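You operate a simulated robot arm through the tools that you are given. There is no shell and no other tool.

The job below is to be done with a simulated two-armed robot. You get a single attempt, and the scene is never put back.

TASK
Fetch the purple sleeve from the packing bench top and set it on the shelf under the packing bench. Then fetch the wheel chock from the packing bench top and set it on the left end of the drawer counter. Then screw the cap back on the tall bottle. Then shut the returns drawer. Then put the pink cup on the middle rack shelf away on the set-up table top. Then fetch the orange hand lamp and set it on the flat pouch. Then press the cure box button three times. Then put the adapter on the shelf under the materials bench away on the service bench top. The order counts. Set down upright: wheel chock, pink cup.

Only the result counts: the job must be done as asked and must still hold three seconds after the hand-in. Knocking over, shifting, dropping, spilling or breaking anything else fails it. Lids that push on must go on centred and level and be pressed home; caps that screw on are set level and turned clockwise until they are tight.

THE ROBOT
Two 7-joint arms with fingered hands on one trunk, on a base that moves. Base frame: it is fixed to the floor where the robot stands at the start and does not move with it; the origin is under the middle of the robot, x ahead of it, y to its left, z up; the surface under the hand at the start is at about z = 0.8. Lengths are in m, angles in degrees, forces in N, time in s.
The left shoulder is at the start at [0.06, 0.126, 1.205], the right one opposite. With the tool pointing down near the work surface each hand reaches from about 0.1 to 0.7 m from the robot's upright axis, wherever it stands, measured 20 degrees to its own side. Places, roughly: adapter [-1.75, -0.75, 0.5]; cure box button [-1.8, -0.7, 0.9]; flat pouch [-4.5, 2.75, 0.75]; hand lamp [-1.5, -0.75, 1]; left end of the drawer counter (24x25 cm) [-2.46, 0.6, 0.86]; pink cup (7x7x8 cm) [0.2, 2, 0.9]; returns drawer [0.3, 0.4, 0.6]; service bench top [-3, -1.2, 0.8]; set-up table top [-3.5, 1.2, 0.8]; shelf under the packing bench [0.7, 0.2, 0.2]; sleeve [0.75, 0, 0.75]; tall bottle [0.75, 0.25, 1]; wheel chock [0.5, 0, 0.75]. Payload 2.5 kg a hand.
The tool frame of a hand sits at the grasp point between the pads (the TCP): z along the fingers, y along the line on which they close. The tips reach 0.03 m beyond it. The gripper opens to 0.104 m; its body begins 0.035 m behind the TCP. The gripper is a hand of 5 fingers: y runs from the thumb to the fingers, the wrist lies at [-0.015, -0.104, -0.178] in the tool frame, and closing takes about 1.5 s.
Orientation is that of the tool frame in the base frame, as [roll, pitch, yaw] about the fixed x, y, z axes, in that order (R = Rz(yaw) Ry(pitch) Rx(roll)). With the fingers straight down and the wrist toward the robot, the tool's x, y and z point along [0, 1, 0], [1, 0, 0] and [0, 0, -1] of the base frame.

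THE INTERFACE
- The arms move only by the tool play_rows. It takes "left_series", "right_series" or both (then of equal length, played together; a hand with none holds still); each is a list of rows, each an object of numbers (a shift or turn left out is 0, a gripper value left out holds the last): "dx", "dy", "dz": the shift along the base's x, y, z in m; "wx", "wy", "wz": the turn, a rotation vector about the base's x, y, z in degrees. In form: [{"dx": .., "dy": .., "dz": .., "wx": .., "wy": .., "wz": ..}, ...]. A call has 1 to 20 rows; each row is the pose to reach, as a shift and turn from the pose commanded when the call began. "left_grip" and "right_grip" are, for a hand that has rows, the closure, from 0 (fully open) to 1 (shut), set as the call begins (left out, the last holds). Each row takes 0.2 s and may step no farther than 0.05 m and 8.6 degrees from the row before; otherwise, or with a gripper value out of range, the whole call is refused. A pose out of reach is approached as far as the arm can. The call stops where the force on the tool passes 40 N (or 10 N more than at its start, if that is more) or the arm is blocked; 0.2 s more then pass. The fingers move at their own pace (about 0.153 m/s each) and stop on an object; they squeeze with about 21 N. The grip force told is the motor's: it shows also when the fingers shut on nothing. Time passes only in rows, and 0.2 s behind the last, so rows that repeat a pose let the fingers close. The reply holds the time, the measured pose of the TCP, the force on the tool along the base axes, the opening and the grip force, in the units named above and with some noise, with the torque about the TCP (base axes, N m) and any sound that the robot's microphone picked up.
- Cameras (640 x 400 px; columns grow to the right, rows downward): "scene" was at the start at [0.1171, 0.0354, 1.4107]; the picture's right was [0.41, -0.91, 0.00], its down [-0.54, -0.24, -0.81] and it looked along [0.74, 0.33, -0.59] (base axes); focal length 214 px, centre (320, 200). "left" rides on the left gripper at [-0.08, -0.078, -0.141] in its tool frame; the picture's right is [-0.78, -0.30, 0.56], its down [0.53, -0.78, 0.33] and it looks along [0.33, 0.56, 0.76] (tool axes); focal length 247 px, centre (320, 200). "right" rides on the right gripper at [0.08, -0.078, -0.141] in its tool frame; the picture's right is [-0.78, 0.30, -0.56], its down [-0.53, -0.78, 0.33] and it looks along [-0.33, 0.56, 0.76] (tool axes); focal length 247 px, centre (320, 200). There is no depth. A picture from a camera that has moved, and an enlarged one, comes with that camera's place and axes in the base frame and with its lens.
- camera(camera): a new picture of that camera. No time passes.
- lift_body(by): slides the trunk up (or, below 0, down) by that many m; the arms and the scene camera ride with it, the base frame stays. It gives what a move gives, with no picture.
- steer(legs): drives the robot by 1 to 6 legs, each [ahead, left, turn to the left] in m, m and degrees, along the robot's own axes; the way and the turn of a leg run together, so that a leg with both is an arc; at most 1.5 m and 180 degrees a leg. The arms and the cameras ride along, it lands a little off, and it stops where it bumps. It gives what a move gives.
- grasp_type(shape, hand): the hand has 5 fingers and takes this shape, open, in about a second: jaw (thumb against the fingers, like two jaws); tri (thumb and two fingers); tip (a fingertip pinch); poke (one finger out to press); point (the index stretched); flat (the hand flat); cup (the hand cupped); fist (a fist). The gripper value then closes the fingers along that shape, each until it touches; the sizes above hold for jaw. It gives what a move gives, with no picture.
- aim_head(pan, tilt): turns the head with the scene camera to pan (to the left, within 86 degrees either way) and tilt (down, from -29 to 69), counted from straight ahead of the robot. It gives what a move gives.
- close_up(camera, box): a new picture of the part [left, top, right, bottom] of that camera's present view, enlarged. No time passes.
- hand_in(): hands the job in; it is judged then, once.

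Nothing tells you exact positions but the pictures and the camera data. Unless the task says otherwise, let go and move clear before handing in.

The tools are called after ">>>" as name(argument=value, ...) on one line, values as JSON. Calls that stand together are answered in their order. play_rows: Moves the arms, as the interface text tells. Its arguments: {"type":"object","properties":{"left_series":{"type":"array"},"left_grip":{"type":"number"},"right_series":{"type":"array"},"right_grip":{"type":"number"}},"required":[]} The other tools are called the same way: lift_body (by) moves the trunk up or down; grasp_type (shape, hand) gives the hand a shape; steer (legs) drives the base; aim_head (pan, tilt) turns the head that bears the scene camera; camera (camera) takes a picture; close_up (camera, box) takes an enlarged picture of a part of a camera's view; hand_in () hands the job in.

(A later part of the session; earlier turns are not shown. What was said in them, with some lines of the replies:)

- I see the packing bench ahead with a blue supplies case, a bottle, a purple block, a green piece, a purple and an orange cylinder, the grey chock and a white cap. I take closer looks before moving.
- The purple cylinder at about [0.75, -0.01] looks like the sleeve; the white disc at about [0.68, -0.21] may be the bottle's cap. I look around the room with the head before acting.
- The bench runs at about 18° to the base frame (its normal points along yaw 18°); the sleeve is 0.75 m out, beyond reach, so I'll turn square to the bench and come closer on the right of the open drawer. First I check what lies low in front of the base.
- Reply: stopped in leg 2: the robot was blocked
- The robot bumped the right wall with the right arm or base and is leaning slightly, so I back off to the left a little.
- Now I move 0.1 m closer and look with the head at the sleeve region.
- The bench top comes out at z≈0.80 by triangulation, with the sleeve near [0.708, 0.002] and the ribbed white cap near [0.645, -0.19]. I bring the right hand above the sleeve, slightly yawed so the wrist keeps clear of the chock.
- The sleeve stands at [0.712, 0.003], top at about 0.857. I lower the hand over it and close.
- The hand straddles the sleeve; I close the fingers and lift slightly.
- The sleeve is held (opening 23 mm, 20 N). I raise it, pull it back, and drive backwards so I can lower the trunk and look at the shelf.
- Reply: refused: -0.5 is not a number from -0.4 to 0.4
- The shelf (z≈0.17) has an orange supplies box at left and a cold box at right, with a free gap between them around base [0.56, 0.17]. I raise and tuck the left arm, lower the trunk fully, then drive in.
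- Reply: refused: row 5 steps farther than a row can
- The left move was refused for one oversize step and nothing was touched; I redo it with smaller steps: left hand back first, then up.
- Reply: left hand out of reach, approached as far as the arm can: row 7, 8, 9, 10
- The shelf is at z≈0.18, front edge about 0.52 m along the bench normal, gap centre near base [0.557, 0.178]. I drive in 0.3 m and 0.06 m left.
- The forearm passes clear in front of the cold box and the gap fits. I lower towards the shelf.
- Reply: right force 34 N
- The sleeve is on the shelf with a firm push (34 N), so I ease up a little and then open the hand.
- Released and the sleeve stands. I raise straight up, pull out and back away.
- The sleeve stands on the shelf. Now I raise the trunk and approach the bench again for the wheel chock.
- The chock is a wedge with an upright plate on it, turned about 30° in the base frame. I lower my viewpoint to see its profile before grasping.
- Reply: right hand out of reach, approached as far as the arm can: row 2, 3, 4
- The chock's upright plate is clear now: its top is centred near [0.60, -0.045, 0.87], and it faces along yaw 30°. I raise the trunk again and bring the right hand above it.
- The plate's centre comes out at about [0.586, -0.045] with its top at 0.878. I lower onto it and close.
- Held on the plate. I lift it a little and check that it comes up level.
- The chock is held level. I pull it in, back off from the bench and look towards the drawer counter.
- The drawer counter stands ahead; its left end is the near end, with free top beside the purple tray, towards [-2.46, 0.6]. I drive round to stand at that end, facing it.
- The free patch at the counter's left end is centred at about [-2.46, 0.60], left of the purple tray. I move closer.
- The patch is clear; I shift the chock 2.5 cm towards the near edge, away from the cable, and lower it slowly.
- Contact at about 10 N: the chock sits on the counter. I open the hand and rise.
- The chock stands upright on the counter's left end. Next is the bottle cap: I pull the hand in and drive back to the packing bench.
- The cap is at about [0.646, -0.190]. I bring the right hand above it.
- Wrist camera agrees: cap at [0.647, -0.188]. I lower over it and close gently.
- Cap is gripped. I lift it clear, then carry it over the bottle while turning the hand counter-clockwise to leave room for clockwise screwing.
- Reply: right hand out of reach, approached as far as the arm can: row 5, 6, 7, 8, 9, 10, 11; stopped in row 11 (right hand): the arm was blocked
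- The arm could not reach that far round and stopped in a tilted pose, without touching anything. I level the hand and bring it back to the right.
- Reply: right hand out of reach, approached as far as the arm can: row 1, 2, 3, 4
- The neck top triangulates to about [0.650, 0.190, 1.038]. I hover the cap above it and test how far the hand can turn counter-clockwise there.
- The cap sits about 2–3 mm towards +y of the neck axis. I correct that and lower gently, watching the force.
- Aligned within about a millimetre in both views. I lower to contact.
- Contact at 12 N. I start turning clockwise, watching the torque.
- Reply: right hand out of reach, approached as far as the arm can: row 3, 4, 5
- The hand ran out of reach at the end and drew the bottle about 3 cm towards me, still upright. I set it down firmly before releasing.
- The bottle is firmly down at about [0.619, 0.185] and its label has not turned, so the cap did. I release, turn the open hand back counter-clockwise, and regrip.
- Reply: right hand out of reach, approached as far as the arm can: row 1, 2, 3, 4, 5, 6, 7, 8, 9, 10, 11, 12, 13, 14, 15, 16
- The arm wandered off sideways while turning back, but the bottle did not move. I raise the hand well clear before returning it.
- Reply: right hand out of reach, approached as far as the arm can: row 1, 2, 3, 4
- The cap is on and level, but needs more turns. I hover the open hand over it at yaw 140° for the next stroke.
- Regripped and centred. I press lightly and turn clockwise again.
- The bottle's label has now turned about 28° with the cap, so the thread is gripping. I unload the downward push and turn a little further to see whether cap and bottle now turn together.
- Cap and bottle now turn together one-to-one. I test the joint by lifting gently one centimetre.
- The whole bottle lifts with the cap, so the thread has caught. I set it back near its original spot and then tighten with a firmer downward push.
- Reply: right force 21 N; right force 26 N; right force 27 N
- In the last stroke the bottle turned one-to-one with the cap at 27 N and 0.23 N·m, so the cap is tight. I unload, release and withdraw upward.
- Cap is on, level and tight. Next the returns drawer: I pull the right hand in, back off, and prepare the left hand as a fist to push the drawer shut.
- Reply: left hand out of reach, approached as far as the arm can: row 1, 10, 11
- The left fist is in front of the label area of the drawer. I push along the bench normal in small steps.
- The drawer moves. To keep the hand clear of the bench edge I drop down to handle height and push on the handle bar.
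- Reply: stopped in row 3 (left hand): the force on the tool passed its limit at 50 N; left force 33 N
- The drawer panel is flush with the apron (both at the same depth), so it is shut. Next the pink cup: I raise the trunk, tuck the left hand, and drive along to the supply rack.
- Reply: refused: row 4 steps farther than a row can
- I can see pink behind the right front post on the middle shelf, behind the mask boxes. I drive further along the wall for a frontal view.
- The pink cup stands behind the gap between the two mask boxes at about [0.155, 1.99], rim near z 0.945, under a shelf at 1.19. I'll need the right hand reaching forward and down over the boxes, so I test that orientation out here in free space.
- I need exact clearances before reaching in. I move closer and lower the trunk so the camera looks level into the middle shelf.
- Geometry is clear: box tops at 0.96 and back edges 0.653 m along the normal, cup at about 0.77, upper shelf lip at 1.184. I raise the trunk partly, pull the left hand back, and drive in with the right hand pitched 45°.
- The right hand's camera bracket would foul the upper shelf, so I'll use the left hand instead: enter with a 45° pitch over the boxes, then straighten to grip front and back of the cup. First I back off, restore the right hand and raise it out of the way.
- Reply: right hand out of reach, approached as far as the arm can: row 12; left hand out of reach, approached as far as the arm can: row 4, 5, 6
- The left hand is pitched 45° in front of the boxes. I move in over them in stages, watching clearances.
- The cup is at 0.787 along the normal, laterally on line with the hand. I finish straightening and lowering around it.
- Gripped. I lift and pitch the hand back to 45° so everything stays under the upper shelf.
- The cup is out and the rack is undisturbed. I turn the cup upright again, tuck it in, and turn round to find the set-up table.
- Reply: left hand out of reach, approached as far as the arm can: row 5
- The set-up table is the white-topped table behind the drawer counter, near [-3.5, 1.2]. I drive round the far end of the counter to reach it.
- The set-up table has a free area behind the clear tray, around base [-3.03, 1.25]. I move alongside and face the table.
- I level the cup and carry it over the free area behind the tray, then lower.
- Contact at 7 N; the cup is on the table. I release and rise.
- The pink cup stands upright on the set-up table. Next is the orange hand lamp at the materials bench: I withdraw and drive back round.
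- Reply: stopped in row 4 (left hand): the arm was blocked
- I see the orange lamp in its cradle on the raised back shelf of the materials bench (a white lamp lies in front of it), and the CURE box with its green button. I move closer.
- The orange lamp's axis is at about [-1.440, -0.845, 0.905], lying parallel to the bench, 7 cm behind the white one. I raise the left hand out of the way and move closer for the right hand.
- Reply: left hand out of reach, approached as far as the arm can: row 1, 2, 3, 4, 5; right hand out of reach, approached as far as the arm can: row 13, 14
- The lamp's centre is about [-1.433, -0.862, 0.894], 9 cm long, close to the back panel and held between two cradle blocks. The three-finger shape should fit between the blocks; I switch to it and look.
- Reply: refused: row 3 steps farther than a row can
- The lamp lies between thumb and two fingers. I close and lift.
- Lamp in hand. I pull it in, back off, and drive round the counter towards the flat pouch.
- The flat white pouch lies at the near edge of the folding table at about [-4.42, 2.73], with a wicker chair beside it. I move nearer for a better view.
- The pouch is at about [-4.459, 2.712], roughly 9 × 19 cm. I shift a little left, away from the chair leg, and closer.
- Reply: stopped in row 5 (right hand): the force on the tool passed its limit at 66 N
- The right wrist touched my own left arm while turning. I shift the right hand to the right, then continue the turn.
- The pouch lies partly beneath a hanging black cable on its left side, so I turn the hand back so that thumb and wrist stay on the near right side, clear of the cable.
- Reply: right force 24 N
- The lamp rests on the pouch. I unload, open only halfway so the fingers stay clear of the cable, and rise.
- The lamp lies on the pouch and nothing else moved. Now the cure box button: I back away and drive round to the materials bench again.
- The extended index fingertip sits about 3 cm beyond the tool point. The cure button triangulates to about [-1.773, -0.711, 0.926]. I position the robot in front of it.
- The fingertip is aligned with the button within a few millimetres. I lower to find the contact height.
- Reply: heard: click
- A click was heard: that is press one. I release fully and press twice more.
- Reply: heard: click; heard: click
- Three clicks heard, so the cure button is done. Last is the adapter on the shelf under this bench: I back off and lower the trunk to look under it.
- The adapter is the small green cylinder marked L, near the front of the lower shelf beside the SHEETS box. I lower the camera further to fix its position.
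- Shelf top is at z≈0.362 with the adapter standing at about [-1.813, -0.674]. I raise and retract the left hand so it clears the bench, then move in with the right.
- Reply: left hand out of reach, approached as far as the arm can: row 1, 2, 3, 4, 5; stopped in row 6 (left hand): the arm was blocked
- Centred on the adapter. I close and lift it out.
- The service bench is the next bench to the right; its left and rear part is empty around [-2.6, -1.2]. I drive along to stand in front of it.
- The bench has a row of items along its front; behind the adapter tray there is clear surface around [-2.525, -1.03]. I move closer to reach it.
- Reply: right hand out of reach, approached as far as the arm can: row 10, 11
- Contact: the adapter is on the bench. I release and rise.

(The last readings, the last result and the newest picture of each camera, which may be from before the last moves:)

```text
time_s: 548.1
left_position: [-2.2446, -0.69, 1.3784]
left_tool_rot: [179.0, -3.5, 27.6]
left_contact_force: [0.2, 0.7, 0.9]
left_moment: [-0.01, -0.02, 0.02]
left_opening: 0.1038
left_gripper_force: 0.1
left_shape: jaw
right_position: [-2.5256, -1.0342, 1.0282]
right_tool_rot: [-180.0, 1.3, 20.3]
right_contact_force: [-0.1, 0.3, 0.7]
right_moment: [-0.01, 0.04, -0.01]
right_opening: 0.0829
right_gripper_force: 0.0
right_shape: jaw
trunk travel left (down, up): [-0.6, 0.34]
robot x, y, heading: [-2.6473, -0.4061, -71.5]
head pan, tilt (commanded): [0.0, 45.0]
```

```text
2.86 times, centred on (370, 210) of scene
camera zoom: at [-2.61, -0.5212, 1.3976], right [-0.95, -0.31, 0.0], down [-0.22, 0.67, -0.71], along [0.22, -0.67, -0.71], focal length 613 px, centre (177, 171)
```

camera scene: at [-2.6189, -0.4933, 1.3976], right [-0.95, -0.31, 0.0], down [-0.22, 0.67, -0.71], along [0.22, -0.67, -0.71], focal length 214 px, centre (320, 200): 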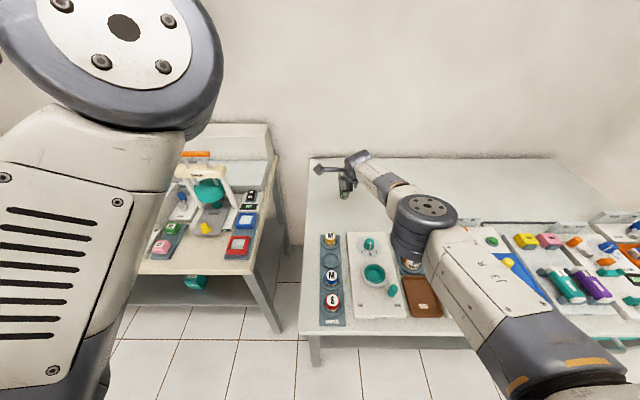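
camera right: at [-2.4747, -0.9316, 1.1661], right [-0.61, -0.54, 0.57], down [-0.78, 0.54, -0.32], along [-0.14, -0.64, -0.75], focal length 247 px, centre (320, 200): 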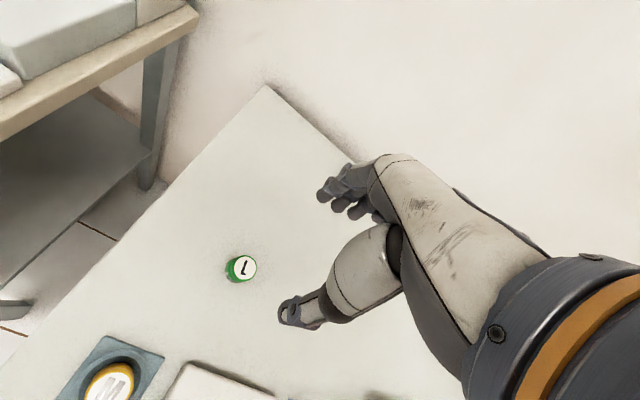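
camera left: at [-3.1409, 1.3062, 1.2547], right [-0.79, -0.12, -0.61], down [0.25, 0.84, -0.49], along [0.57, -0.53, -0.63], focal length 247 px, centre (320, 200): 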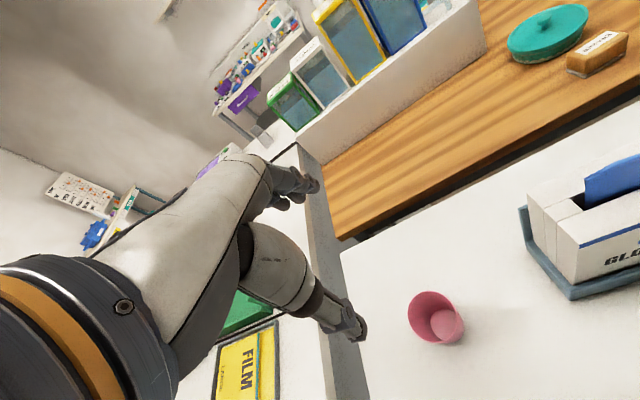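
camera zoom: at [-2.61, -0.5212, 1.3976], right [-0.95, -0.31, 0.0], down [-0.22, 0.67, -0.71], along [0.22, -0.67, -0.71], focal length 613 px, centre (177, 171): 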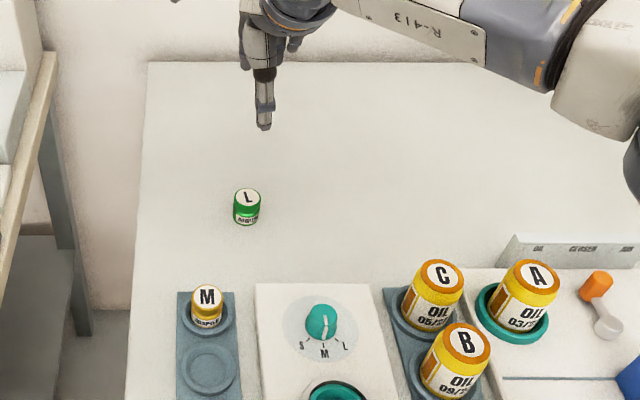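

The adapter stands on the service bench and all eight steps are done. I move the hands clear before handing in.

>>> play_rows(right_series=[{"dx": -0.013, "dy": 0.038, "dz": 0.02}, {"dx": -0.026, "dy": 0.076, "dz": 0.04}, {"dx": -0.039, "dy": 0.114, "dz": 0.06}, {"dx": -0.052, "dy": 0.152, "dz": 0.08}, {"dx": -0.065, "dy": 0.19, "dz": 0.09}])

>>> steer(legs=[[-0.3, 0, 0]])

>>> camera(camera="scene")

```text
time_s: 549.3
left_position: [-2.2447, -0.6903, 1.3791]
left_tool_rot: [179.0, -3.5, 27.6]
left_contact_force: [-0.3, -0.3, -0.2]
left_moment: [0.03, 0.0, 0.0]
left_opening: 0.1038
left_gripper_force: 0.1
left_shape: jaw
right_position: [-2.5922, -0.8427, 1.1167]
right_tool_rot: [180.0, 1.3, 20.3]
right_contact_force: [0.5, 0.5, 0.3]
right_moment: [0.01, 0.01, -0.03]
right_opening: 0.0828
right_gripper_force: 0.1
right_shape: jaw
trunk travel left (down, up): [-0.6, 0.34]
robot x, y, heading: [-2.6486, -0.4036, -72.0]
head pan, tilt (commanded): [0.0, 45.0]
```

```text
time_s: 551.4
left_position: [-2.3381, -0.4032, 1.378]
left_tool_rot: [179.0, -3.6, 27.6]
left_contact_force: [0.3, 1.1, 0.5]
left_moment: [-0.02, -0.03, 0.01]
left_opening: 0.104
left_gripper_force: 0.1
left_shape: jaw
right_position: [-2.6873, -0.558, 1.1163]
right_tool_rot: [-180.0, 1.4, 20.2]
right_contact_force: [-0.2, 0.1, -0.7]
right_moment: [-0.03, 0.0, 0.01]
right_opening: 0.083
right_gripper_force: 0.1
right_shape: jaw
trunk travel left (down, up): [-0.6, 0.34]
robot x, y, heading: [-2.7386, -0.1208, -71.6]
head pan, tilt (commanded): [0.0, 45.0]
```

```text
taken
camera scene: at [-2.705, -0.2352, 1.3977], right [-0.95, -0.31, 0.0], down [-0.22, 0.67, -0.71], along [0.22, -0.67, -0.71], focal length 214 px, centre (320, 200)
```

scene: 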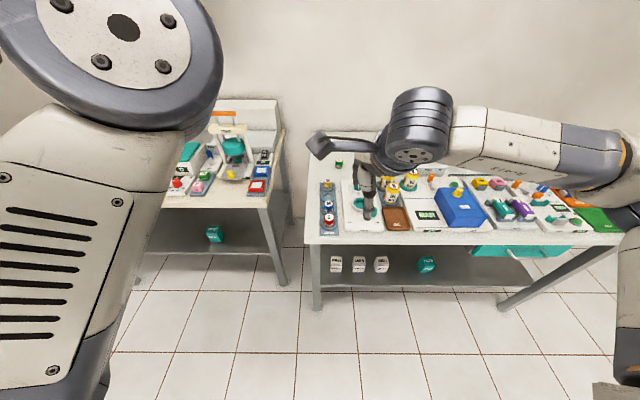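

Everything is set down, both hands are empty and clear. I hand in the job.

>>> hand_in()

```text
The job is handed in.
```

All eight steps were carried out in the order asked, and I have handed the job in. The hand-in gave no verdict, so what follows is what I saw and measured.

1. **Purple sleeve:** it stands on the shelf under the packing bench, in the gap between the orange supplies box and the cold box.
2. **Wheel chock:** it stands upright on the left end of the drawer counter.
3. **Tall bottle cap:** it is screwed on level. In the last stroke the bottle turned together with the cap at about 0.23 N·m, which I took as tight. I did not hold the bottle with the other hand to torque it further.
4. **Returns drawer:** it is shut, with the front panel level with the bench apron.
5. **Pink cup:** it stands upright on the set-up table, behind the clear tray.
6. **Orange hand lamp:** it lies on the flat pouch, with its white tip slightly over the pouch's edge.
7. **Cure box button:** it was pressed three times, and I heard a click each time.
8. **Adapter:** it stands on the service bench top, behind the adapter tray.

- **Bottle shift:** during the first turning stroke the bottle was dragged about 3 cm towards me, upright throughout. I set it back about 1 cm from where it had stood.
- **Bumps:** early on the robot bumped the side wall and I backed it off. Later my right wrist touched my own left arm. I saw no other objects moved by either.
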